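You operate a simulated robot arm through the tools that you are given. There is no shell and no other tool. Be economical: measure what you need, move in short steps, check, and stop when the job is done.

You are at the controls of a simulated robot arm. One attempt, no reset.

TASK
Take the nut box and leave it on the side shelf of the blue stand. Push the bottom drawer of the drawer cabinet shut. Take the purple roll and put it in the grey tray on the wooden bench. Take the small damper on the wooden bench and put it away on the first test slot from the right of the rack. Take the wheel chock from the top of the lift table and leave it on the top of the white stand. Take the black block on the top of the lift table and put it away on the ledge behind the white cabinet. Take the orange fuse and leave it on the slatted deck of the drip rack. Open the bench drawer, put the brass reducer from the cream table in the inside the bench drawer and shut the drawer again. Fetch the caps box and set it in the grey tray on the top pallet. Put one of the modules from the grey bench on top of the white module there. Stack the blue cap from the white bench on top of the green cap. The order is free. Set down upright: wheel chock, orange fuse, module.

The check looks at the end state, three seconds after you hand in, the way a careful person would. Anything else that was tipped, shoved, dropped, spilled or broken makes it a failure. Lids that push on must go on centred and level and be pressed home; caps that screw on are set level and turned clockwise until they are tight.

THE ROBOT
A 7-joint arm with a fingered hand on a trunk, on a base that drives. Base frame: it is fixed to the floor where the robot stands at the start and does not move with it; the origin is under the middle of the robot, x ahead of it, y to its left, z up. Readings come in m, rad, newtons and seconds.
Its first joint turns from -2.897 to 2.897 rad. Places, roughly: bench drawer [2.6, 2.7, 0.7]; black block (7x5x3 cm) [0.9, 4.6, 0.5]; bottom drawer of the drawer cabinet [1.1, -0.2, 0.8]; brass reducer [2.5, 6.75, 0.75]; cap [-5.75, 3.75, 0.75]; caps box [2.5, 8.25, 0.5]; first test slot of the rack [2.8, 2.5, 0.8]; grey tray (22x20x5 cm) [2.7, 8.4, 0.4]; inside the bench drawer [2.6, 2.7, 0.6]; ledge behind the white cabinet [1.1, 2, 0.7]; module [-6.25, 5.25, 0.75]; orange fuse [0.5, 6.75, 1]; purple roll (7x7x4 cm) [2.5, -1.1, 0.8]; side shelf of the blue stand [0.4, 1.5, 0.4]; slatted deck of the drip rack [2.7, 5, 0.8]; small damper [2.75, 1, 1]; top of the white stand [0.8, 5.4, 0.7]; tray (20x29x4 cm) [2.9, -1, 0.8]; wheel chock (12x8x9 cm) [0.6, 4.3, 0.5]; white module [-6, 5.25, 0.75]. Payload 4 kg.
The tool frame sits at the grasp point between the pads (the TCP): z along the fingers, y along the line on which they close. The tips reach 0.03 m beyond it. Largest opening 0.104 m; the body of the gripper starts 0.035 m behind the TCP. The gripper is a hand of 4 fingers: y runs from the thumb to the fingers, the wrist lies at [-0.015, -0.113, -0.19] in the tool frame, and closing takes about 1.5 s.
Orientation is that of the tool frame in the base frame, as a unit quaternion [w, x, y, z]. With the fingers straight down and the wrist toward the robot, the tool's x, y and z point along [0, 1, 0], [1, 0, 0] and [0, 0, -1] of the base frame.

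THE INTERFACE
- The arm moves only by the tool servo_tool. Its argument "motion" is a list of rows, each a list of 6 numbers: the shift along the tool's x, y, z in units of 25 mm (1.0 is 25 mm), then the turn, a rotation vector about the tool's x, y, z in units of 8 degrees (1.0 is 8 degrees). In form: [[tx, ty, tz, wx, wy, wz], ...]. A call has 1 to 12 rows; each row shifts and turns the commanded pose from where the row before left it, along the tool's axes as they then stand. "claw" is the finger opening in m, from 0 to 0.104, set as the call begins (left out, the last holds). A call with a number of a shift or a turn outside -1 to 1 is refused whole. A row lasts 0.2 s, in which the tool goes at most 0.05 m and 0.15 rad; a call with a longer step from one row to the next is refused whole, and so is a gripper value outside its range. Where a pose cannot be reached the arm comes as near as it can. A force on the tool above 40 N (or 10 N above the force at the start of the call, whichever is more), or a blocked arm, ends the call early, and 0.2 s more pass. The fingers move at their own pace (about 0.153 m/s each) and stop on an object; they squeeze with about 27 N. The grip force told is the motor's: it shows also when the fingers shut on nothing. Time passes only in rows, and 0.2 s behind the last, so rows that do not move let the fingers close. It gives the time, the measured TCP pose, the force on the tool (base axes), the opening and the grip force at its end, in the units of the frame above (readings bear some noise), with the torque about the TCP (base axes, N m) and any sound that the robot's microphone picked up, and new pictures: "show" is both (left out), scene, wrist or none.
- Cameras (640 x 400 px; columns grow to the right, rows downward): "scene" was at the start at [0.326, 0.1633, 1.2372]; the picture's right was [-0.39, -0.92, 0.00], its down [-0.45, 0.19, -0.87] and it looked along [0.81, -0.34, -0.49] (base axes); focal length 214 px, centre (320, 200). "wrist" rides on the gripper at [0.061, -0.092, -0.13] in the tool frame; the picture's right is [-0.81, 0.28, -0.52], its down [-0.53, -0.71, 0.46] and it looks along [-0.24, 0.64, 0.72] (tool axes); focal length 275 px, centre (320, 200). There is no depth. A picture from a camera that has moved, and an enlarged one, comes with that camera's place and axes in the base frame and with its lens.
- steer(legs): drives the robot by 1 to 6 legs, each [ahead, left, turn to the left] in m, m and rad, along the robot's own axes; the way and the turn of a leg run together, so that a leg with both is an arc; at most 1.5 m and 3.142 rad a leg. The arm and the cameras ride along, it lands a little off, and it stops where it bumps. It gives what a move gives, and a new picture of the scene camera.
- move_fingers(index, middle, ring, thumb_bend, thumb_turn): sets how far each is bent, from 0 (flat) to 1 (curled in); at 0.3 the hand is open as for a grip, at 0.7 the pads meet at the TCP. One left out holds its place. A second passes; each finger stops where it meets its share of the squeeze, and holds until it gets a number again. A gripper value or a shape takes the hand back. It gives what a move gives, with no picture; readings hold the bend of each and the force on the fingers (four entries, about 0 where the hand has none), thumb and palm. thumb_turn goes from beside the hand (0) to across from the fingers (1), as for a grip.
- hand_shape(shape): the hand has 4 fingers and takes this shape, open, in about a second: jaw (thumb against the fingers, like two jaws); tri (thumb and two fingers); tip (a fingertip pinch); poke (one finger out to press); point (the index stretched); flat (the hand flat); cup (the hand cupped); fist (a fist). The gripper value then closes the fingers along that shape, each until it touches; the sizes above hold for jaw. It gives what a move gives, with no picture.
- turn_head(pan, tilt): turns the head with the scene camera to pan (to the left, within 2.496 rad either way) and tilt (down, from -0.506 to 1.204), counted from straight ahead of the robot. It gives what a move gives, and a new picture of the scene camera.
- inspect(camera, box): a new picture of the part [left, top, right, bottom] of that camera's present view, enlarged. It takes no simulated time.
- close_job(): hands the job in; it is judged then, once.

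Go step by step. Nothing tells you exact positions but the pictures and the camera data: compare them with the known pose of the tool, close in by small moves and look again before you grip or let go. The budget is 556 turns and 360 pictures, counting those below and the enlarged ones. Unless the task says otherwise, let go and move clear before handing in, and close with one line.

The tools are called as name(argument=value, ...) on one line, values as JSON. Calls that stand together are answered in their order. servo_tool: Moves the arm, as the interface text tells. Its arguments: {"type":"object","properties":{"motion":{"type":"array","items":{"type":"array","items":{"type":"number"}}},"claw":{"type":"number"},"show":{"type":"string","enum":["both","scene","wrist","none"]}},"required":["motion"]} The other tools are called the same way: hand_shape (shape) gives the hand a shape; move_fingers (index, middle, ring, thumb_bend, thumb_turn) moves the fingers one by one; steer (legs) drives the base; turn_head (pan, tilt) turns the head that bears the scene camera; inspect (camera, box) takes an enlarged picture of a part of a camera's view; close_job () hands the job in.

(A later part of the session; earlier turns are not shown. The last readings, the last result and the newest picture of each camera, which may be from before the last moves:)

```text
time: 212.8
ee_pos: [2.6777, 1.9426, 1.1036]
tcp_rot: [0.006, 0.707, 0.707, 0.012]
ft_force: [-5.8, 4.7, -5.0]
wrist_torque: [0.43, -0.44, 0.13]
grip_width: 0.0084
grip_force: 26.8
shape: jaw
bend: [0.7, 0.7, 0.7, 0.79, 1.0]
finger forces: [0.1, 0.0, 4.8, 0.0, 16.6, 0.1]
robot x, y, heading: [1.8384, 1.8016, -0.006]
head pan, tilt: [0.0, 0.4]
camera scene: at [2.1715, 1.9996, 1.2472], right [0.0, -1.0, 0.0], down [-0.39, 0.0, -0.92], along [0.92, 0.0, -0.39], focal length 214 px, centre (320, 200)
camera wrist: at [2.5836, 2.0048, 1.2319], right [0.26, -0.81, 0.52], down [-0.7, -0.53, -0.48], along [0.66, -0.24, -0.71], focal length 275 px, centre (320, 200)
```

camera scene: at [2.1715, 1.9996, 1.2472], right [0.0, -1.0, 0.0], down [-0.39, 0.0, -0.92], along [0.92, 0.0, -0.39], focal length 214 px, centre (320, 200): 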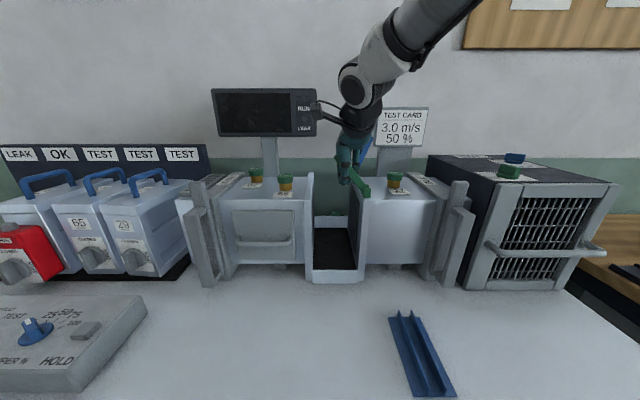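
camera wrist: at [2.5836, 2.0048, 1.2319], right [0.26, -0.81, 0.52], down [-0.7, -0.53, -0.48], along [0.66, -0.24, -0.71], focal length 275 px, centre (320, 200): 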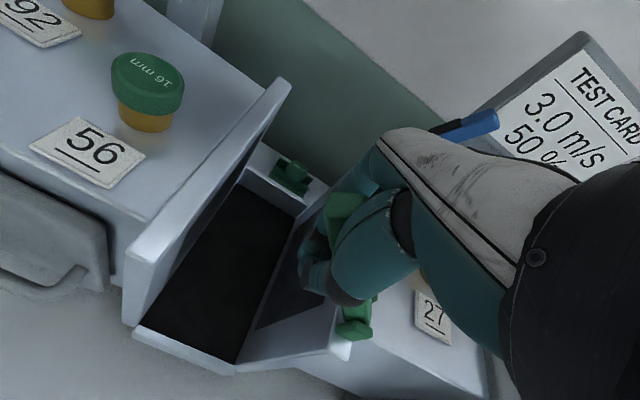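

It works: the lever is rising with the hand. I continue along the arc past vertical.

servo_tool(motion=[[-0.43, 0, -0.44, 0, 0, 0], [-0.5, 0, -0.35, 0, 0, 0], [-0.56, 0, -0.26, 0, 0, 0], [-0.59, 0, -0.16, 0, 0, 0]], show="both")

```text
time: 213.8
ee_pos: [2.6756, 1.8935, 1.1343]
tcp_rot: [0.004, 0.706, 0.708, 0.013]
ft_force: [8.0, 15.5, 0.7]
wrist_torque: [0.39, -0.15, 0.12]
grip_width: 0.0076
grip_force: 26.7
shape: jaw
bend: [0.7, 0.7, 0.7, 0.79, 1.0]
finger forces: [0.0, 16.0, 5.9, 0.0, 0.0, 0.1]
robot x, y, heading: [1.8358, 1.8021, 0.004]
head pan, tilt: [0.0, 0.4]
camera scene: at [2.1718, 2.0002, 1.247], right [0.0, -1.0, 0.0], down [-0.39, 0.0, -0.92], along [0.92, 0.0, -0.39], focal length 214 px, centre (320, 200)
camera wrist: at [2.581, 1.9555, 1.2615], right [0.26, -0.81, 0.52], down [-0.7, -0.53, -0.48], along [0.66, -0.24, -0.71], focal length 275 px, centre (320, 200)
```

scene: 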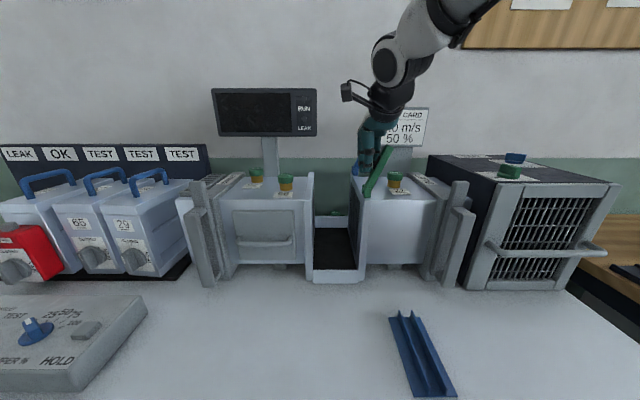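
wrist: 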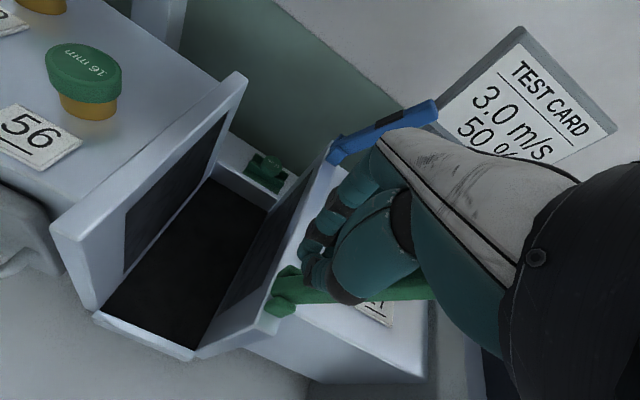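

The lever is back up past vertical, like the blue one. I move the hand off to the left and up.

servo_tool(motion=[[0.6, 0, 0, 0, 0, 0], [0.6, 0, 0, 0, 0, 0], [0.6, 0, -0.5, 0, 0, 0], [0, 0, -1, 0, 0, 0], [0, 0, -1, 0, 0, 0], [0, 0, -1, 0, 0, 0], [0, 0, -1, 0, 0, 0]], show="both")

```text
time: 215.4
ee_pos: [2.6766, 1.9348, 1.2456]
tcp_rot: [0.006, 0.708, 0.706, 0.011]
ft_force: [0.0, 0.7, 0.1]
wrist_torque: [0.0, 0.01, 0.05]
grip_width: 0.0073
grip_force: 27.3
shape: jaw
bend: [0.7, 0.7, 0.7, 0.79, 1.0]
finger forces: [0.0, 0.0, 0.0, 0.0, 0.0, 0.0]
robot x, y, heading: [1.8365, 1.8053, -0.001]
head pan, tilt: [0.0, 0.4]
camera scene: at [2.1715, 1.9993, 1.2472], right [0.0, -1.0, 0.0], down [-0.39, 0.0, -0.92], along [0.92, 0.0, -0.39], focal length 214 px, centre (320, 200)
camera wrist: at [2.58, 1.9965, 1.3728], right [0.26, -0.81, 0.52], down [-0.7, -0.53, -0.48], along [0.66, -0.24, -0.71], focal length 275 px, centre (320, 200)
```

scene: 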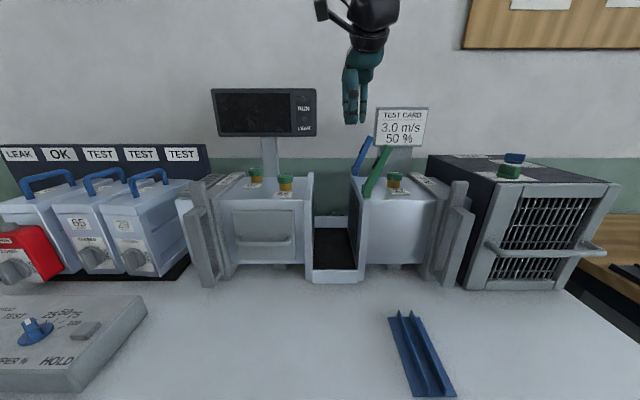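
wrist: 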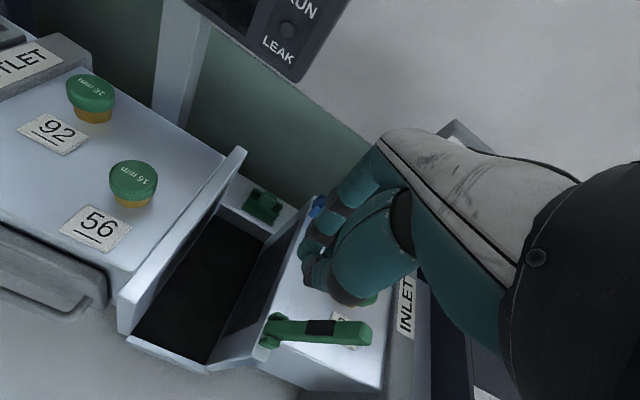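

The lever is restored. Now I look along the aisle towards +y and at the lower shelf for labelled boxes.

turn_head(pan=1.2, tilt=0.4)

turn_head(pan=2.3, tilt=0.4)

```text
time: 216.8
ee_pos: [2.6751, 1.9337, 1.2452]
tcp_rot: [0.007, 0.708, 0.706, 0.011]
ft_force: [-0.2, 0.3, -0.6]
wrist_torque: [0.0, 0.04, -0.02]
grip_width: 0.0072
grip_force: 27.2
shape: jaw
bend: [0.7, 0.7, 0.7, 0.79, 1.0]
finger forces: [0.0, 0.0, 0.0, 0.0, 0.0, 0.0]
robot x, y, heading: [1.8327, 1.8044, -0.002]
head pan, tilt: [1.201, 0.4]
camera scene: at [2.1123, 2.0856, 1.2472], right [0.93, -0.36, 0.0], down [-0.14, -0.36, -0.92], along [0.33, 0.86, -0.39], focal length 214 px, centre (320, 200)
```

scene: 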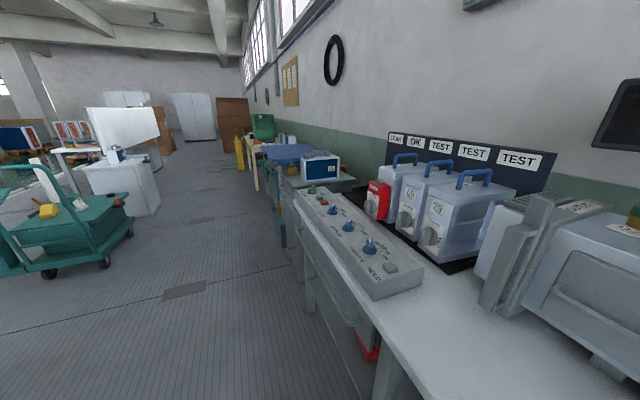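

```text
time: 218.1
ee_pos: [2.6757, 1.9343, 1.2447]
tcp_rot: [0.006, 0.707, 0.707, 0.011]
ft_force: [0.4, -0.2, 0.6]
wrist_torque: [0.0, 0.02, 0.01]
grip_width: 0.0073
grip_force: 27.3
shape: jaw
bend: [0.7, 0.7, 0.7, 0.79, 1.0]
finger forces: [0.0, 0.0, 0.0, 0.0, 0.0, 0.0]
robot x, y, heading: [1.8352, 1.8037, -0.0]
head pan, tilt: [2.3, 0.4]
camera scene: at [2.0171, 2.0683, 1.2472], right [0.75, 0.67, 0.0], down [0.26, -0.29, -0.92], along [-0.61, 0.69, -0.39], focal length 214 px, centre (320, 200)
```

scene: 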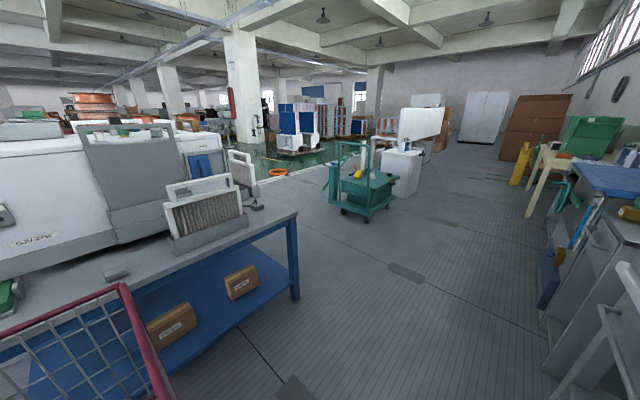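

Two brown labelled boxes lie on the blue stand's lower shelf; I enlarge them.

inspect(camera="scene", box=[120, 250, 300, 360])

turn_head(pan=2.49, tilt=0.75)

```text
3.56 times, centred on (210, 305) of scene
camera zoom: at [2.0171, 2.0683, 1.2472], right [0.75, 0.67, 0.0], down [0.26, -0.29, -0.92], along [-0.61, 0.69, -0.39], focal length 763 px, centre (711, -173)
```

zoom: 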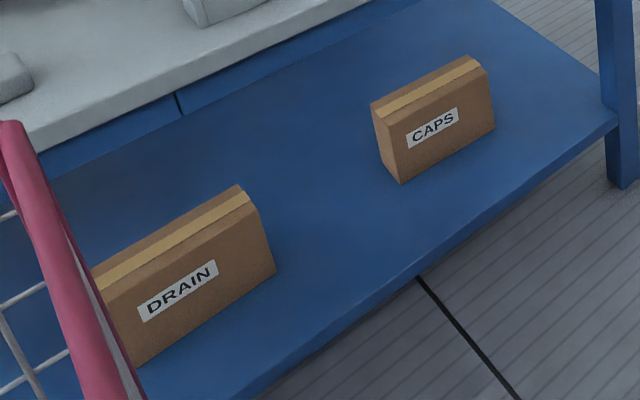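

```text
time: 219.0
ee_pos: [2.6757, 1.9348, 1.2444]
tcp_rot: [0.005, 0.707, 0.707, 0.011]
ft_force: [0.6, 0.4, -0.6]
wrist_torque: [-0.04, -0.01, -0.04]
grip_width: 0.0072
grip_force: 26.5
shape: jaw
bend: [0.7, 0.7, 0.7, 0.79, 1.0]
finger forces: [0.0, 0.1, 0.1, 0.0, 0.1, 0.0]
robot x, y, heading: [1.8362, 1.8013, -0.004]
head pan, tilt: [2.491, 0.75]
camera scene: at [2.0129, 2.0495, 1.2162], right [0.61, 0.8, 0.0], down [0.54, -0.41, -0.73], along [-0.58, 0.44, -0.68], focal length 214 px, centre (320, 200)
```

scene: 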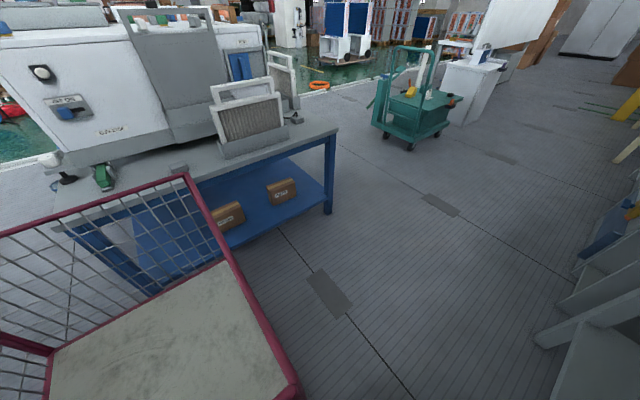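

These read DRAIN and CAPS. A further brown box was visible at the west end, so I retract the arm and drive back through the gap to look from there.

servo_tool(motion=[[0, -1, -0.4, 0, 0, 0], [0, -1, -0.4, 0, 0, 0], [0, -1, -0.4, 0, 0, 0], [0, -1, -0.4, 0, 0, 0], [0, -1, 0, 0, 0, 0], [0, -1, 0, 0, 0, 0]], claw=0.104, show="none")

steer(legs=[[0, -0.78, 0], [-1.4, 0, 0], [-0.4, 0, 0]])

turn_head(pan=0.9, tilt=0.6)

```text
time: 220.4
ee_pos: [2.5238, 1.9363, 1.2823]
tcp_rot: [0.005, 0.708, 0.707, 0.011]
ft_force: [0.5, -0.3, 0.6]
wrist_torque: [0.0, 0.03, 0.02]
grip_width: 0.1034
grip_force: 0.1
shape: jaw
bend: [0.3, 0.3, 0.3, 0.3, 0.98]
finger forces: [0.0, 0.0, 0.0, 0.1, 0.0, 0.0]
robot x, y, heading: [1.8376, 1.8006, -0.003]
head pan, tilt: [2.491, 0.75]
```

```text
time: 233.2
ee_pos: [0.729, 1.157, 1.2807]
tcp_rot: [0.007, 0.702, 0.712, 0.011]
ft_force: [0.2, 0.1, 0.3]
wrist_torque: [0.0, -0.02, -0.02]
grip_width: 0.1035
grip_force: 0.0
shape: jaw
bend: [0.3, 0.3, 0.3, 0.3, 0.98]
finger forces: [0.1, 0.1, 0.1, 0.1, 0.0, 0.0]
robot x, y, heading: [0.0456, 1.011, 0.014]
head pan, tilt: [2.491, 0.75]
camera scene: at [0.2164, 1.2641, 1.2161], right [0.59, 0.8, 0.0], down [0.55, -0.41, -0.73], along [-0.59, 0.43, -0.68], focal length 214 px, centre (320, 200)
```

scene: 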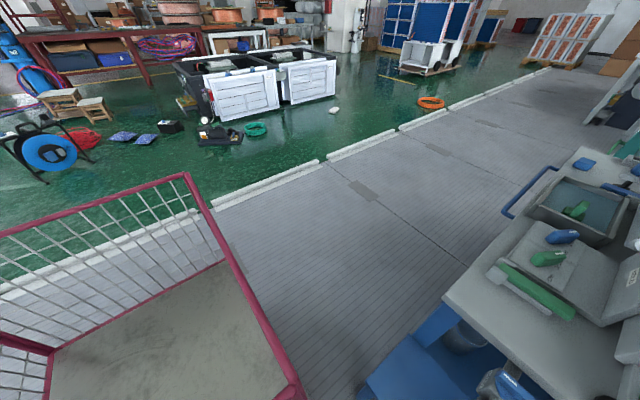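

```text
time: 234.8
ee_pos: [0.7297, 1.1561, 1.2823]
tcp_rot: [0.006, 0.702, 0.712, 0.01]
ft_force: [0.0, 0.6, -0.2]
wrist_torque: [0.01, 0.02, 0.0]
grip_width: 0.1037
grip_force: 0.0
shape: jaw
bend: [0.3, 0.3, 0.3, 0.3, 0.98]
finger forces: [0.1, 0.0, 0.0, 0.1, 0.1, 0.0]
robot x, y, heading: [0.0423, 1.0149, 0.017]
head pan, tilt: [0.901, 0.6]
camera scene: at [0.3369, 1.2848, 1.229], right [0.79, -0.61, 0.0], down [-0.34, -0.45, -0.83], along [0.5, 0.65, -0.56], focal length 214 px, centre (320, 200)
```

scene: 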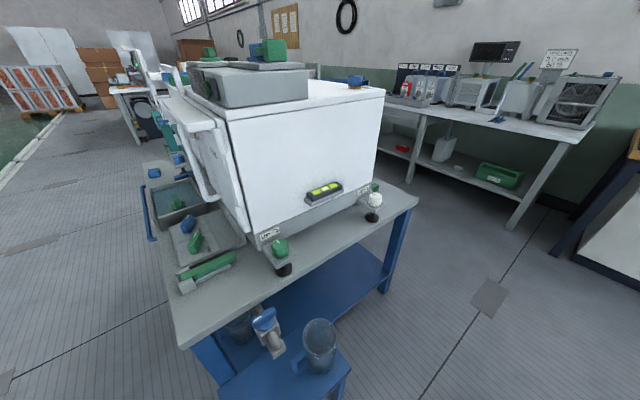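

steer(legs=[[-0.8, -0.3, 0]])

turn_head(pan=0.6, tilt=0.4)

inspect(camera="scene", box=[200, 120, 440, 330])

```text
time: 239.4
ee_pos: [-0.0671, 0.8429, 1.2836]
tcp_rot: [0.006, 0.709, 0.705, 0.011]
ft_force: [0.3, -0.5, -0.1]
wrist_torque: [-0.03, 0.02, 0.0]
grip_width: 0.1037
grip_force: 0.1
shape: jaw
bend: [0.3, 0.3, 0.3, 0.3, 0.98]
finger forces: [0.0, 0.1, 0.0, 0.0, 0.0, 0.1]
robot x, y, heading: [-0.7572, 0.7086, 0.003]
head pan, tilt: [0.901, 0.6]
camera scene: at [-0.4578, 0.9763, 1.229], right [0.78, -0.62, 0.0], down [-0.35, -0.44, -0.83], along [0.51, 0.65, -0.56], focal length 214 px, centre (320, 200)
```

scene: 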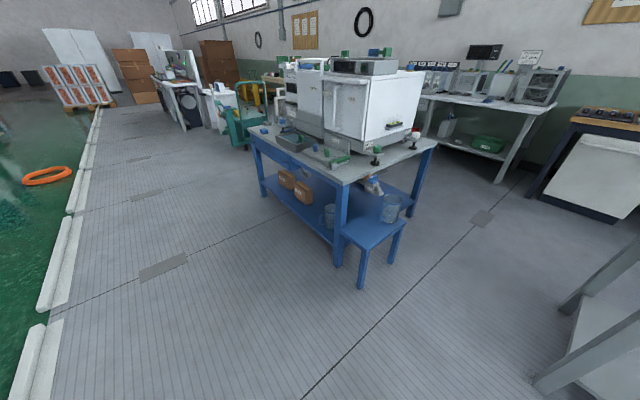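

```text
time: 240.2
ee_pos: [-0.0677, 0.844, 1.2811]
tcp_rot: [0.007, 0.708, 0.706, 0.011]
ft_force: [0.8, 1.6, 0.6]
wrist_torque: [0.04, -0.01, 0.01]
grip_width: 0.1039
grip_force: 0.0
shape: jaw
bend: [0.3, 0.3, 0.3, 0.3, 0.98]
finger forces: [0.0, 0.1, 0.0, 0.1, 0.0, 0.0]
robot x, y, heading: [-0.758, 0.7126, -0.004]
head pan, tilt: [0.6, 0.4]
camera scene: at [-0.4363, 0.9594, 1.2472], right [0.57, -0.82, 0.0], down [-0.32, -0.22, -0.92], along [0.76, 0.52, -0.39], focal length 214 px, centre (320, 200)
```

scene: 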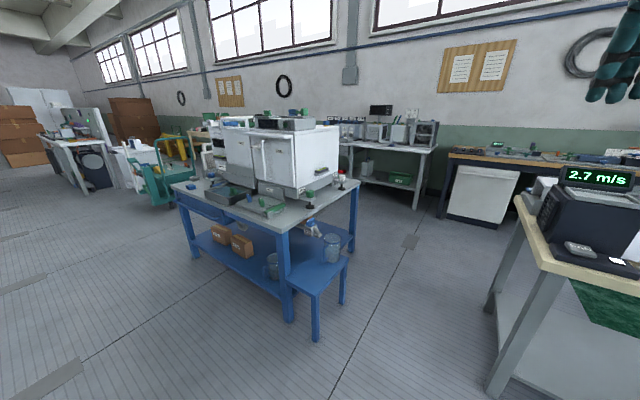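

```text
1.90 times, centred on (320, 225) of scene
camera zoom: at [-0.4363, 0.9594, 1.2472], right [0.57, -0.82, 0.0], down [-0.32, -0.22, -0.92], along [0.76, 0.52, -0.39], focal length 408 px, centre (320, 152)
```

zoom: 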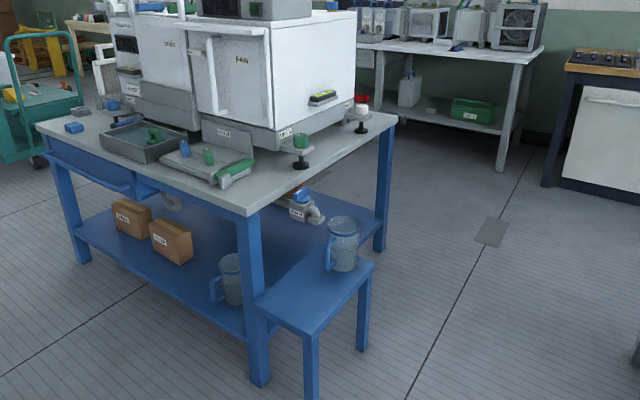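

Two more boxes lie on the west side of the lower shelf. I enlarge their labels.

inspect(camera="scene", box=[195, 210, 275, 265])

```text
7.27 times, centred on (235, 238) of scene
camera zoom: at [-0.4363, 0.9594, 1.2472], right [0.57, -0.82, 0.0], down [-0.32, -0.22, -0.92], along [0.76, 0.52, -0.39], focal length 1560 px, centre (938, -73)
```

zoom: 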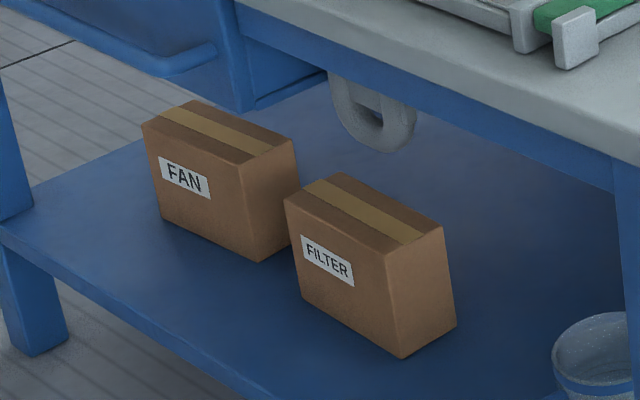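

Those are FAN and FILTER, not nuts. I head north along the aisle towards the lift table and keep looking.

steer(legs=[[0.35, -0.2, 0], [0, 0, 1.57], [1.5, 0, 0], [0.6, 0, 0]])

turn_head(pan=-0.4, tilt=0.4)

```text
time: 256.4
ee_pos: [-0.5458, 3.2727, 1.2831]
tcp_rot: [-0.004, -0.006, 1.0, 0.013]
ft_force: [0.1, -0.6, -0.3]
wrist_torque: [0.02, 0.01, -0.02]
grip_width: 0.1034
grip_force: 0.0
shape: jaw
bend: [0.3, 0.3, 0.3, 0.3, 0.98]
finger forces: [0.0, 0.0, 0.0, 0.0, 0.1, 0.1]
robot x, y, heading: [-0.401, 2.5879, 1.588]
head pan, tilt: [0.6, 0.4]
camera scene: at [-0.6553, 2.8983, 1.2472], right [0.82, 0.58, 0.0], down [0.22, -0.32, -0.92], along [-0.53, 0.75, -0.39], focal length 214 px, centre (320, 200)
```

scene: 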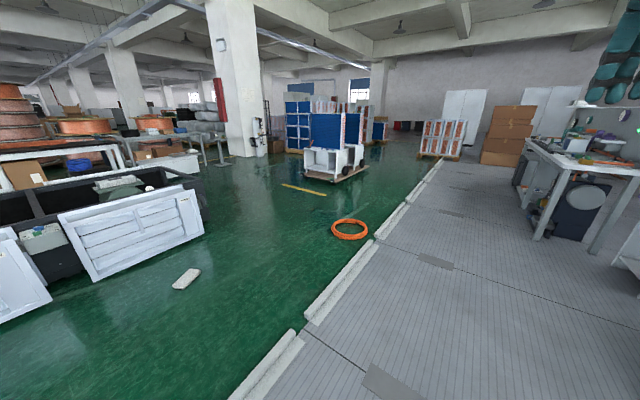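

```text
time: 257.7
ee_pos: [-0.5452, 3.2729, 1.2828]
tcp_rot: [-0.004, -0.006, 1.0, 0.013]
ft_force: [-0.8, -0.3, -0.8]
wrist_torque: [0.01, -0.01, 0.01]
grip_width: 0.1038
grip_force: 0.0
shape: jaw
bend: [0.3, 0.3, 0.3, 0.3, 0.98]
finger forces: [0.0, 0.0, 0.0, 0.1, 0.0, 0.0]
robot x, y, heading: [-0.3973, 2.5855, 1.591]
head pan, tilt: [-0.4, 0.4]
camera scene: at [-0.5672, 2.9086, 1.2472], right [0.93, -0.37, 0.0], down [-0.15, -0.36, -0.92], along [0.34, 0.85, -0.39], focal length 214 px, centre (320, 200)
```

scene: 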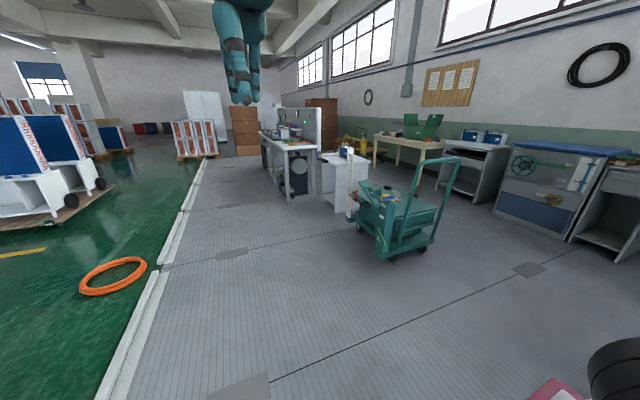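

The teal trolley is the lift table, with the white stand behind it. I zoom in.

inspect(camera="scene", box=[310, 130, 480, 270])

steer(legs=[[1.0, -0.25, 0]])

turn_head(pan=-0.9, tilt=0.6)

```text
2.86 times, centred on (395, 200) of scene
camera zoom: at [-0.5672, 2.9086, 1.2472], right [0.93, -0.37, 0.0], down [-0.15, -0.36, -0.92], along [0.34, 0.85, -0.39], focal length 613 px, centre (106, 200)
```

zoom: 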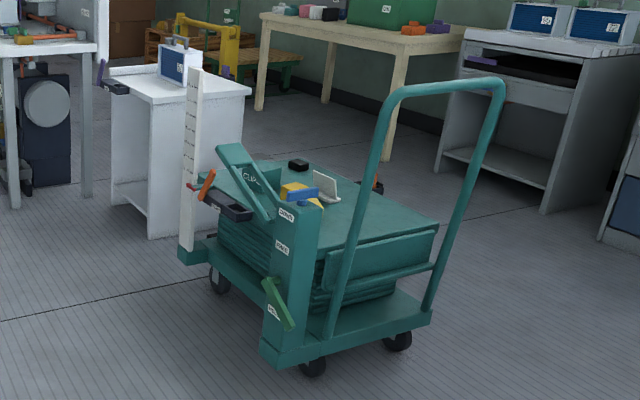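

```text
time: 263.0
ee_pos: [-0.3207, 4.2742, 1.282]
tcp_rot: [-0.004, -0.011, 1.0, 0.012]
ft_force: [-0.7, -0.1, -0.8]
wrist_torque: [0.01, -0.03, 0.0]
grip_width: 0.1039
grip_force: 0.0
shape: jaw
bend: [0.3, 0.3, 0.3, 0.3, 0.98]
finger forces: [0.0, 0.1, 0.0, 0.0, 0.0, 0.0]
robot x, y, heading: [-0.172, 3.5892, 1.597]
head pan, tilt: [-0.4, 0.4]
camera scene: at [-0.3398, 3.9092, 1.2472], right [0.93, -0.37, 0.0], down [-0.14, -0.36, -0.92], along [0.34, 0.86, -0.39], focal length 214 px, centre (320, 200)
```

scene: 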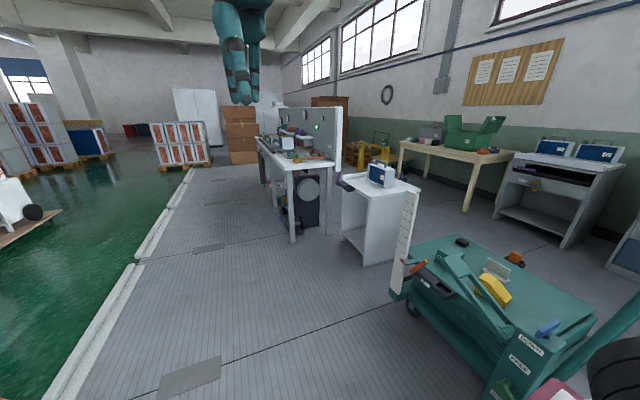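

```text
time: 263.9
ee_pos: [-0.3212, 4.2743, 1.2817]
tcp_rot: [-0.004, -0.012, 1.0, 0.012]
ft_force: [0.3, 0.5, -0.4]
wrist_torque: [0.0, 0.03, 0.01]
grip_width: 0.1039
grip_force: 0.0
shape: jaw
bend: [0.3, 0.3, 0.3, 0.3, 0.98]
finger forces: [0.1, 0.1, 0.0, 0.0, 0.0, 0.1]
robot x, y, heading: [-0.1687, 3.5879, 1.598]
head pan, tilt: [-0.901, 0.6]
camera scene: at [-0.3058, 3.8797, 1.229], right [0.64, -0.77, 0.0], down [-0.43, -0.36, -0.83], along [0.63, 0.53, -0.56], focal length 214 px, centre (320, 200)
```

scene: 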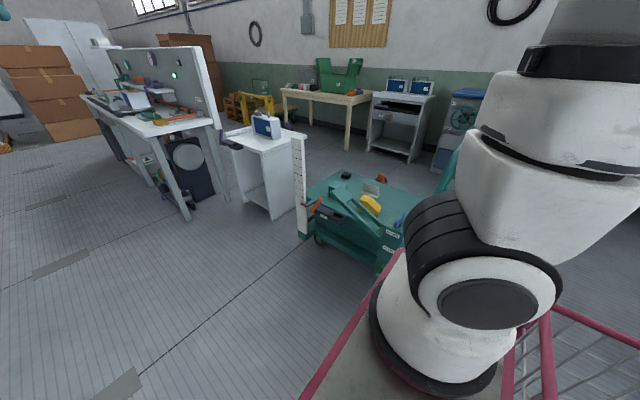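

I drive alongside and turn to face the lift table from the west.

steer(legs=[[0.8, 0.2, 0], [0, 0, -1.6]])

turn_head(pan=0.0, tilt=0.75)

inspect(camera="scene", box=[180, 120, 500, 400])

```text
time: 272.2
ee_pos: [0.2958, 4.5164, 1.283]
tcp_rot: [0.005, 0.706, 0.708, 0.011]
ft_force: [-0.4, 0.2, 0.0]
wrist_torque: [-0.02, -0.02, -0.01]
grip_width: 0.1038
grip_force: 0.1
shape: jaw
bend: [0.3, 0.3, 0.3, 0.3, 0.98]
finger forces: [0.1, 0.1, 0.0, 0.1, 0.1, 0.1]
robot x, y, heading: [-0.392, 4.378, -0.0]
head pan, tilt: [-0.901, 0.6]
camera scene: at [-0.0947, 4.509, 1.229], right [-0.78, -0.62, 0.0], down [-0.35, 0.44, -0.83], along [0.51, -0.64, -0.56], focal length 214 px, centre (320, 200)
```

scene: 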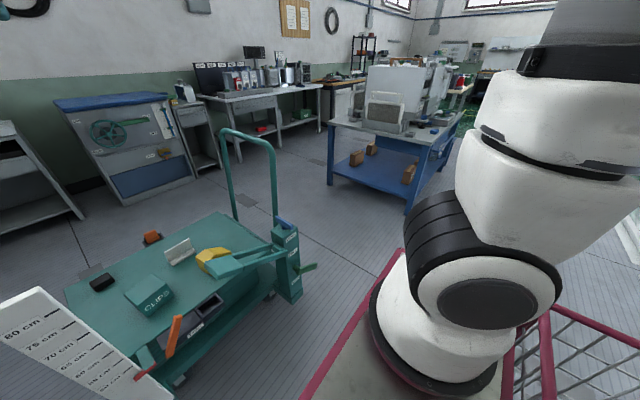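

```text
time: 273.4
ee_pos: [0.2954, 4.5152, 1.2813]
tcp_rot: [0.007, 0.707, 0.707, 0.012]
ft_force: [-0.2, 0.3, -0.4]
wrist_torque: [0.02, -0.02, 0.0]
grip_width: 0.1037
grip_force: 0.1
shape: jaw
bend: [0.3, 0.3, 0.3, 0.3, 0.98]
finger forces: [0.0, 0.0, 0.0, 0.1, 0.1, 0.0]
robot x, y, heading: [-0.3928, 4.3768, 0.003]
head pan, tilt: [0.0, 0.75]
camera scene: at [-0.067, 4.5783, 1.2161], right [0.0, -1.0, 0.0], down [-0.68, 0.0, -0.73], along [0.73, 0.0, -0.68], focal length 214 px, centre (320, 200)
```

scene: 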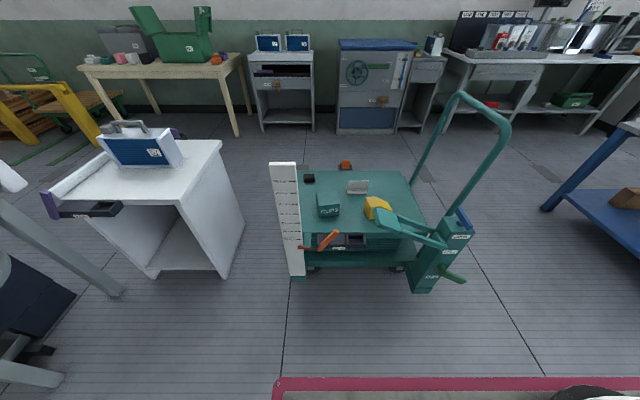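

```text
1.43 times, centred on (340, 260) of scene
camera zoom: at [-0.067, 4.5783, 1.2161], right [0.0, -1.0, 0.0], down [-0.68, 0.0, -0.73], along [0.73, 0.0, -0.68], focal length 306 px, centre (291, 114)
```

zoom: 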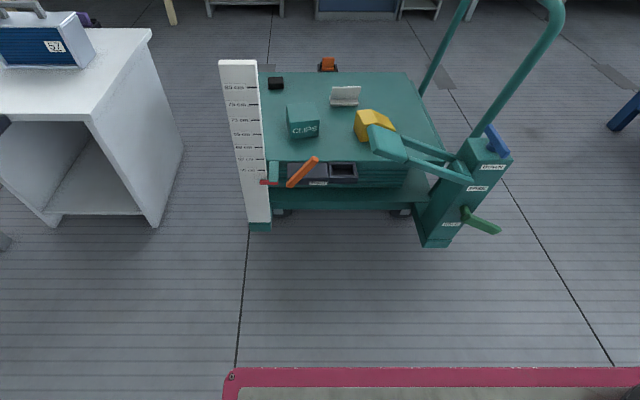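

On the lift table I see the black block, a CLIPS box, and the yellow wheel chock beside the raised pump handle. I move closer for a better look.

steer(legs=[[0.22, 0.2, 0]])

turn_head(pan=-0.25, tilt=0.85)

inspect(camera="scene", box=[180, 100, 480, 320])

```text
time: 275.4
ee_pos: [0.5102, 4.721, 1.282]
tcp_rot: [0.006, 0.705, 0.709, 0.012]
ft_force: [0.0, 0.5, 0.0]
wrist_torque: [0.0, 0.0, 0.01]
grip_width: 0.1038
grip_force: 0.1
shape: jaw
bend: [0.3, 0.3, 0.3, 0.3, 0.98]
finger forces: [0.0, 0.1, 0.0, 0.1, 0.1, 0.0]
robot x, y, heading: [-0.1758, 4.581, 0.004]
head pan, tilt: [0.0, 0.75]
camera scene: at [0.1468, 4.7817, 1.2161], right [0.01, -1.0, 0.0], down [-0.68, -0.01, -0.73], along [0.73, 0.01, -0.68], focal length 214 px, centre (320, 200)
```

scene: 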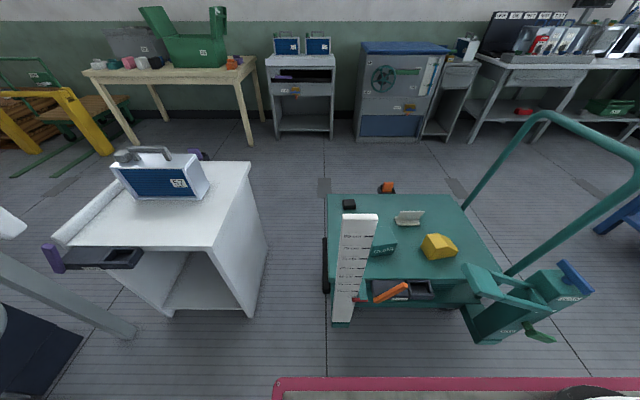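

```text
time: 276.2
ee_pos: [0.5101, 4.7219, 1.2827]
tcp_rot: [0.006, 0.705, 0.709, 0.011]
ft_force: [0.2, -0.2, 0.3]
wrist_torque: [0.04, -0.01, 0.0]
grip_width: 0.1041
grip_force: 0.0
shape: jaw
bend: [0.3, 0.3, 0.3, 0.3, 0.98]
finger forces: [0.0, 0.1, 0.0, 0.0, 0.0, 0.0]
robot x, y, heading: [-0.1757, 4.578, 0.009]
head pan, tilt: [-0.25, 0.85]
camera scene: at [0.1399, 4.7624, 1.2081], right [-0.24, -0.97, 0.0], down [-0.73, 0.18, -0.66], along [0.64, -0.16, -0.75], focal length 214 px, centre (320, 200)
```

scene: 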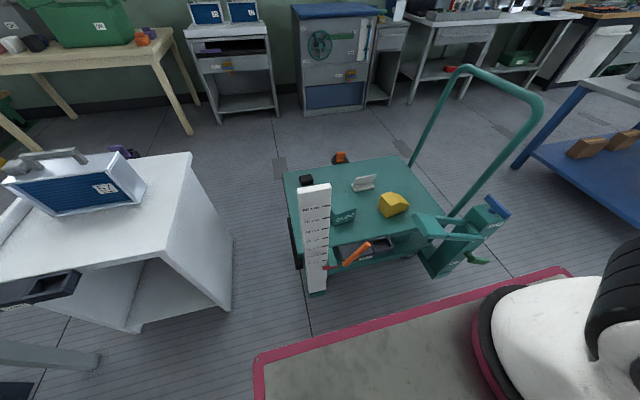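

```text
1.82 times, centred on (330, 210) of scene
camera zoom: at [0.1399, 4.7624, 1.2081], right [-0.24, -0.97, 0.0], down [-0.73, 0.18, -0.66], along [0.64, -0.16, -0.75], focal length 390 px, centre (302, 182)
```

zoom: 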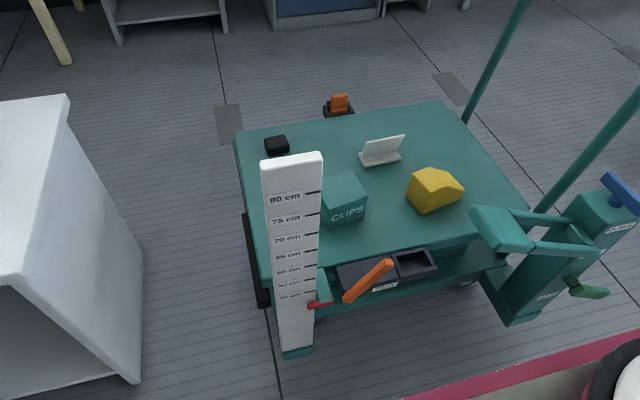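

The chock is at about [0.64, 4.31], the black block at [0.91, 4.64]. I move the hand over the chock.

servo_tool(motion=[[-1, 0.3, 0, 0, 0, 0], [-1, 0.3, 0, 0, 0, 0], [-1, 0.3, 0, 0, 0, 0], [-1, 0.3, 0, 0, 0, 0], [-1, 0.3, 0, 0, 0, 0], [-1, 0.3, 0, 0, 0, 0], [-1, 0.3, 0, 0, 0, 0], [-1, 0.3, 0, 0, 0, 0], [-1, 0.3, 0, 0, 0, 0], [-1, 0.3, 0.3, 0, 0, 0], [-1, 0.3, 1, 0, 0, 0], [-1, 0.3, 1, 0, 0, 0]], show="none")

servo_tool(motion=[[-1, 0.3, 1, 0, 0, 0], [-1, 0.3, 1, 0, 0, 0], [-1, 0.3, 1, 0, 0, 0], [-1, 0.3, 1, 0, 0, 0], [-0.4, 0, 1, 0, 0, 0], [0, 0, 1, 0, 0, 0], [0, 0, 1, 0, 0, 0], [0, 0, 1, 0, 0, 0], [0, 0, 1, 0, 0, 0]], show="both")

```text
time: 278.8
ee_pos: [0.6008, 4.4215, 1.225]
tcp_rot: [0.007, 0.705, 0.709, 0.011]
ft_force: [-0.3, 0.0, 0.8]
wrist_torque: [0.01, -0.01, 0.02]
grip_width: 0.1037
grip_force: 0.1
shape: jaw
bend: [0.3, 0.3, 0.3, 0.3, 0.98]
finger forces: [0.0, 0.0, 0.0, 0.0, 0.0, 0.0]
robot x, y, heading: [-0.1755, 4.5834, 0.01]
head pan, tilt: [-0.25, 0.85]
```

```text
time: 280.8
ee_pos: [0.64, 4.3135, 1.0001]
tcp_rot: [0.007, 0.705, 0.709, 0.012]
ft_force: [-0.1, 0.6, 0.0]
wrist_torque: [0.02, -0.02, 0.01]
grip_width: 0.1038
grip_force: 0.0
shape: jaw
bend: [0.3, 0.3, 0.3, 0.3, 0.98]
finger forces: [0.0, 0.0, 0.0, 0.0, 0.0, 0.1]
robot x, y, heading: [-0.1797, 4.5811, 0.007]
head pan, tilt: [-0.25, 0.85]
camera scene: at [0.1398, 4.7624, 1.2081], right [-0.24, -0.97, 0.0], down [-0.73, 0.18, -0.66], along [0.64, -0.16, -0.75], focal length 214 px, centre (320, 200)
camera wrist: at [0.5443, 4.3754, 1.1275], right [0.27, -0.81, 0.52], down [-0.7, -0.53, -0.48], along [0.66, -0.23, -0.71], focal length 275 px, centre (320, 200)
```

scene: 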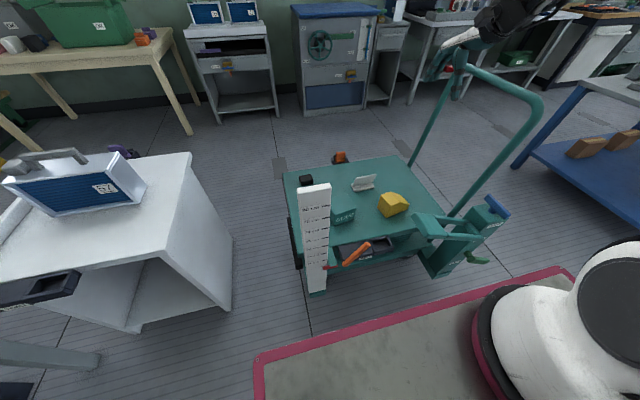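
wrist: 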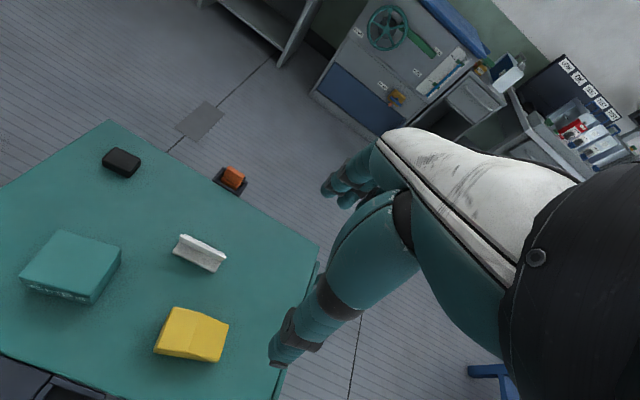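

The chock lies with its 12 cm side along y, so the forward-facing hand can grip its 8 cm width. The pump handle end is near [0.41, 4.37, 0.70], so I descend carefully.

servo_tool(motion=[[0, 0, 1, 0, 0, 0], [0, 0, 1, 0, 0, 0], [0, 0, 1, 0, 0, 0], [0, 0, 1, 0, 0, 0], [0, 0, 1, 0, 0, 0], [0, 0, 1, 0, 0, 0], [0, 0, 1, 0, 0, 0], [0, 0, 1, 0, 0, 0], [0, 0, 1, 0, 0, 0], [0, 0, 1, 0, 0, 0]], show="both")

```text
time: 283.0
ee_pos: [0.6462, 4.3159, 0.7519]
tcp_rot: [0.006, 0.705, 0.71, 0.012]
ft_force: [-0.5, 0.1, -1.1]
wrist_torque: [0.01, -0.02, 0.01]
grip_width: 0.1036
grip_force: 0.1
shape: jaw
bend: [0.3, 0.3, 0.3, 0.3, 0.98]
finger forces: [0.0, 0.0, 0.1, 0.0, 0.0, 0.1]
robot x, y, heading: [-0.1773, 4.5806, 0.008]
head pan, tilt: [-0.25, 0.85]
camera scene: at [0.1398, 4.7623, 1.2081], right [-0.24, -0.97, 0.0], down [-0.73, 0.18, -0.66], along [0.64, -0.16, -0.75], focal length 214 px, centre (320, 200)
camera wrist: at [0.5503, 4.3777, 0.8793], right [0.27, -0.81, 0.52], down [-0.7, -0.53, -0.48], along [0.66, -0.23, -0.71], focal length 275 px, centre (320, 200)
```

scene: 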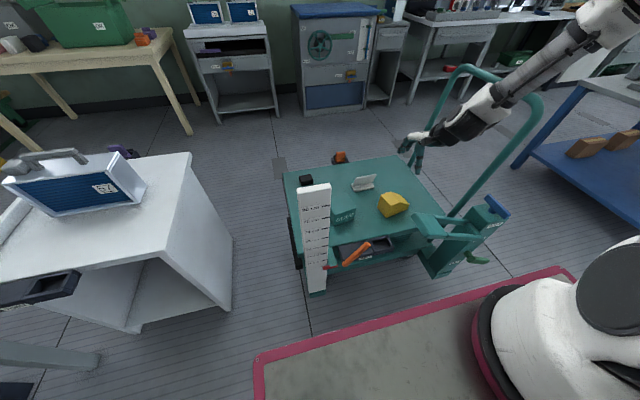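
wrist: 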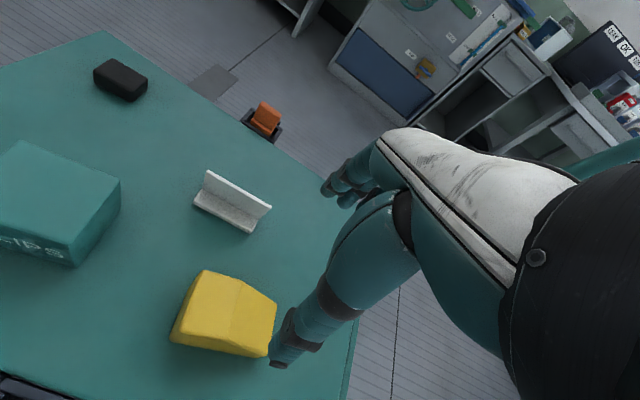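

The forearm's elbow would swing over the trolley's tall U-handle from this side. It's better to work from the east side, so I raise and retract the arm.

servo_tool(motion=[[0, 0, -1, 0, 0, 0], [0, 0, -1, 0, 0, 0], [0, 0, -1, 0, 0, 0], [0, 0, -1, 0, 0, 0], [0, 0, -1, 0, 0, 0], [0, 0, -1, 0, 0, 0], [0, 0, -1, 0, 0, 0], [0, 0, -1, 0, 0, 0], [0, 0, -1, 0, 0, 0], [0.5, 0, -1, 0, 0, 0], [1, 0, -1, 0, 0, 0], [1, 0, -1, 0, 0, 0]], show="none")

servo_tool(motion=[[1, -0.5, -1, 0, 0, 0], [1, -0.5, -1, 0, 0, 0], [1, -0.5, -1, 0, 0, 0], [1, -0.5, -1, 0, 0, 0], [1, -0.5, -1, 0, 0, 0], [1, -0.5, -1, 0, 0, 0], [1, -0.5, -1, 0, 0, 0], [1, -0.5, -0.5, 0, 0, 0], [1, -0.5, 0, 0, 0, 0], [1, -0.5, 0, 0, 0, 0], [1, -0.5, 0, 0, 0, 0]], show="none")

```text
time: 285.6
ee_pos: [0.6369, 4.3749, 1.0517]
tcp_rot: [0.007, 0.705, 0.709, 0.012]
ft_force: [0.6, -0.2, -1.2]
wrist_torque: [0.0, 0.0, 0.01]
grip_width: 0.1038
grip_force: 0.1
shape: jaw
bend: [0.3, 0.3, 0.3, 0.3, 0.98]
finger forces: [0.0, 0.0, 0.0, 0.0, 0.1, 0.0]
robot x, y, heading: [-0.1746, 4.5816, 0.01]
head pan, tilt: [-0.25, 0.85]
```

```text
time: 288.0
ee_pos: [0.4957, 4.6488, 1.2364]
tcp_rot: [0.006, 0.705, 0.709, 0.011]
ft_force: [0.4, -0.5, -0.4]
wrist_torque: [0.03, 0.0, -0.01]
grip_width: 0.1037
grip_force: 0.0
shape: jaw
bend: [0.3, 0.3, 0.3, 0.3, 0.98]
finger forces: [0.1, 0.0, 0.0, 0.1, 0.0, 0.0]
robot x, y, heading: [-0.1799, 4.5815, 0.006]
head pan, tilt: [-0.25, 0.85]
```

steer(legs=[[-0.15, 0, 0], [0, -1.25, 0], [0, 0, 3.1415], [-1.5, 0, 0], [-0.45, 0, 0]])

turn_head(pan=-0.8, tilt=0.5)

```text
time: 311.9
ee_pos: [0.951, 3.1859, 1.2355]
tcp_rot: [-0.011, -0.68, 0.733, 0.007]
ft_force: [0.0, 0.6, 0.5]
wrist_torque: [0.02, -0.01, -0.01]
grip_width: 0.1034
grip_force: 0.1
shape: jaw
bend: [0.3, 0.3, 0.3, 0.3, 0.98]
finger forces: [0.1, 0.0, 0.0, 0.1, 0.0, 0.0]
robot x, y, heading: [1.6257, 3.2015, 3.068]
head pan, tilt: [-0.25, 0.85]
camera scene: at [1.3002, 3.0403, 1.2081], right [0.32, 0.95, 0.0], down [0.71, -0.24, -0.66], along [-0.63, 0.21, -0.75], focal length 214 px, centre (320, 200)
```

scene: 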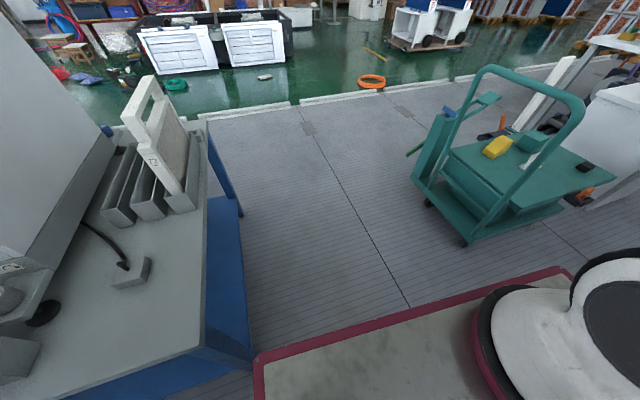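

```text
time: 312.9
ee_pos: [0.9517, 3.1857, 1.2367]
tcp_rot: [-0.01, -0.68, 0.733, 0.008]
ft_force: [-0.6, 0.3, 1.0]
wrist_torque: [-0.02, -0.01, 0.0]
grip_width: 0.1038
grip_force: 0.1
shape: jaw
bend: [0.3, 0.3, 0.3, 0.3, 0.98]
finger forces: [0.0, 0.1, 0.0, 0.1, 0.1, 0.0]
robot x, y, heading: [1.6268, 3.1973, 3.064]
head pan, tilt: [-0.799, 0.499]
camera scene: at [1.3158, 3.0851, 1.238], right [0.77, 0.64, 0.0], down [0.31, -0.37, -0.88], along [-0.57, 0.67, -0.48], focal length 214 px, centre (320, 200)
```

scene: 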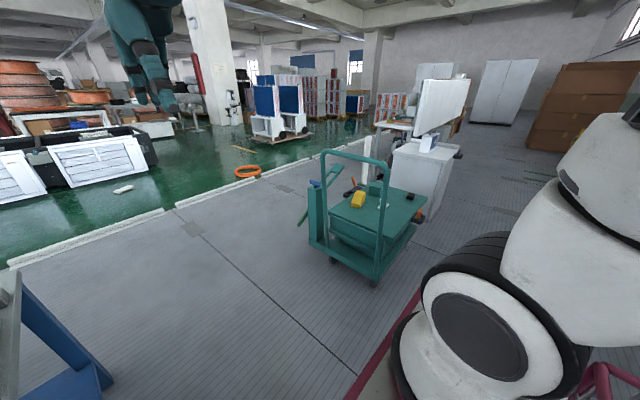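

I square up and strafe north to stand east of the trolley.

steer(legs=[[0, 0, 0.077], [0, -1.2, 0]])

turn_head(pan=0.0, tilt=0.8)

```text
time: 319.5
ee_pos: [0.952, 4.3447, 1.2358]
tcp_rot: [-0.011, -0.705, 0.709, 0.006]
ft_force: [-0.2, -0.7, -0.1]
wrist_torque: [-0.02, 0.05, -0.01]
grip_width: 0.1037
grip_force: 0.1
shape: jaw
bend: [0.3, 0.3, 0.3, 0.3, 0.98]
finger forces: [0.0, 0.0, 0.1, 0.1, 0.0, 0.0]
robot x, y, heading: [1.6233, 4.4056, 3.14]
head pan, tilt: [-0.799, 0.499]
camera scene: at [1.323, 4.2685, 1.2381], right [0.72, 0.69, 0.0], down [0.33, -0.34, -0.88], along [-0.61, 0.63, -0.48], focal length 214 px, centre (320, 200)
```

scene: 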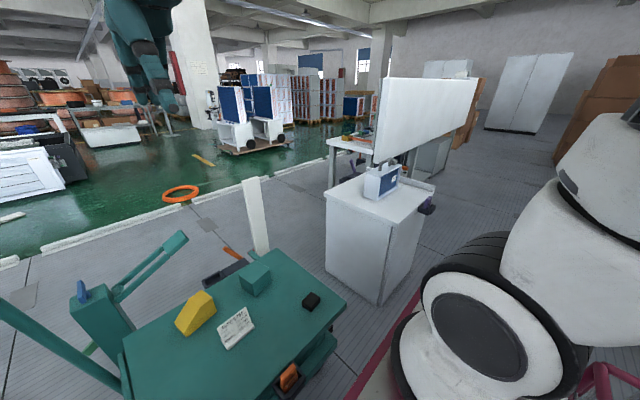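

```text
time: 320.6
ee_pos: [0.9525, 4.3437, 1.2376]
tcp_rot: [-0.011, -0.706, 0.708, 0.006]
ft_force: [-0.1, 0.0, -0.3]
wrist_torque: [0.03, 0.02, -0.03]
grip_width: 0.1039
grip_force: 0.0
shape: jaw
bend: [0.3, 0.3, 0.3, 0.3, 0.98]
finger forces: [0.0, 0.0, 0.0, 0.0, 0.0, 0.0]
robot x, y, heading: [1.6256, 4.4036, 3.135]
head pan, tilt: [0.0, 0.799]
camera scene: at [1.3056, 4.2034, 1.2121], right [0.0, 1.0, 0.0], down [0.72, 0.0, -0.7], along [-0.7, 0.0, -0.72], focal length 214 px, centre (320, 200)
```

scene: 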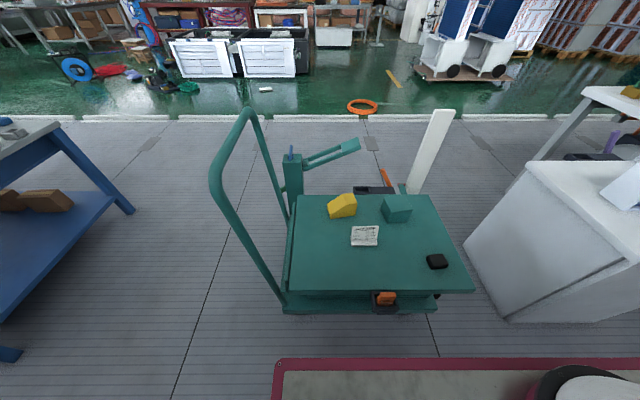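

Clear view now: chock at [0.65, 4.30], black block at [0.91, 4.64]. I move over the chock.

servo_tool(motion=[[0.13, 1, 0.6, 0, 0, 0], [0.13, 1, 0.6, 0, 0, 0], [0.13, 1, 0.6, 0, 0, 0], [0.13, 1, 0.6, 0, 0, 0], [0.13, 1, 0.6, 0, 0, 0], [0.13, 1, 0.6, 0, 0, 0], [0.13, 1, 0.6, 0, 0, 0], [0.13, 1, 0.6, 0, 0, 0], [0.13, 1, 0.6, 0, 0, 0], [0.13, 1, 0.6, 0, 0, 0], [0.13, 1, 0.6, 0, 0, 0], [0.13, 1, 0.6, 0, 0, 0]], show="none")

servo_tool(motion=[[0, 0, 1, 0, 0, 0], [0, 0, 1, 0, 0, 0], [0, 0, 1, 0, 0, 0], [0, 0, 1, 0, 0, 0], [0, 0, 1, 0, 0, 0], [0, 0, 1, 0, 0, 0], [0, 0, 1, 0, 0, 0], [0, 0, 1, 0, 0, 0], [0, 0, 1, 0, 0, 0], [0, 0, 1, 0, 0, 0], [0, 0, 1, 0, 0, 0], [0, 0, 1, 0, 0, 0]], show="both")

```text
time: 323.2
ee_pos: [0.6459, 4.3062, 1.0643]
tcp_rot: [-0.012, -0.705, 0.709, 0.008]
ft_force: [1.6, 0.0, 0.6]
wrist_torque: [-0.03, 0.01, -0.01]
grip_width: 0.1038
grip_force: 0.1
shape: jaw
bend: [0.3, 0.3, 0.3, 0.3, 0.98]
finger forces: [0.1, 0.1, 0.0, 0.1, 0.2, 0.0]
robot x, y, heading: [1.6256, 4.4037, 3.139]
head pan, tilt: [0.0, 0.799]
```

```text
time: 325.8
ee_pos: [0.6395, 4.3042, 0.7646]
tcp_rot: [-0.011, -0.705, 0.709, 0.007]
ft_force: [0.4, 0.6, 0.0]
wrist_torque: [0.03, -0.01, 0.01]
grip_width: 0.1038
grip_force: 0.0
shape: jaw
bend: [0.3, 0.3, 0.3, 0.3, 0.98]
finger forces: [0.1, 0.1, 0.0, 0.0, 0.0, 0.0]
robot x, y, heading: [1.6249, 4.4036, 3.139]
head pan, tilt: [0.0, 0.799]
camera scene: at [1.3057, 4.2033, 1.2121], right [0.0, 1.0, 0.0], down [0.72, 0.0, -0.7], along [-0.7, 0.0, -0.72], focal length 214 px, centre (320, 200)
camera wrist: at [0.7338, 4.2454, 0.8924], right [-0.26, 0.82, 0.52], down [0.7, 0.53, -0.48], along [-0.66, 0.24, -0.71], focal length 275 px, centre (320, 200)
```

scene: 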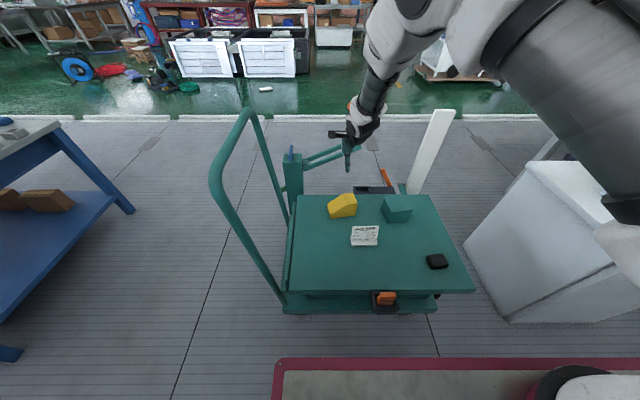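
wrist: 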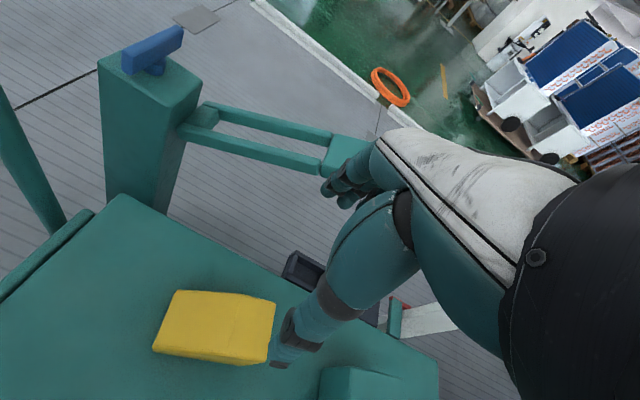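

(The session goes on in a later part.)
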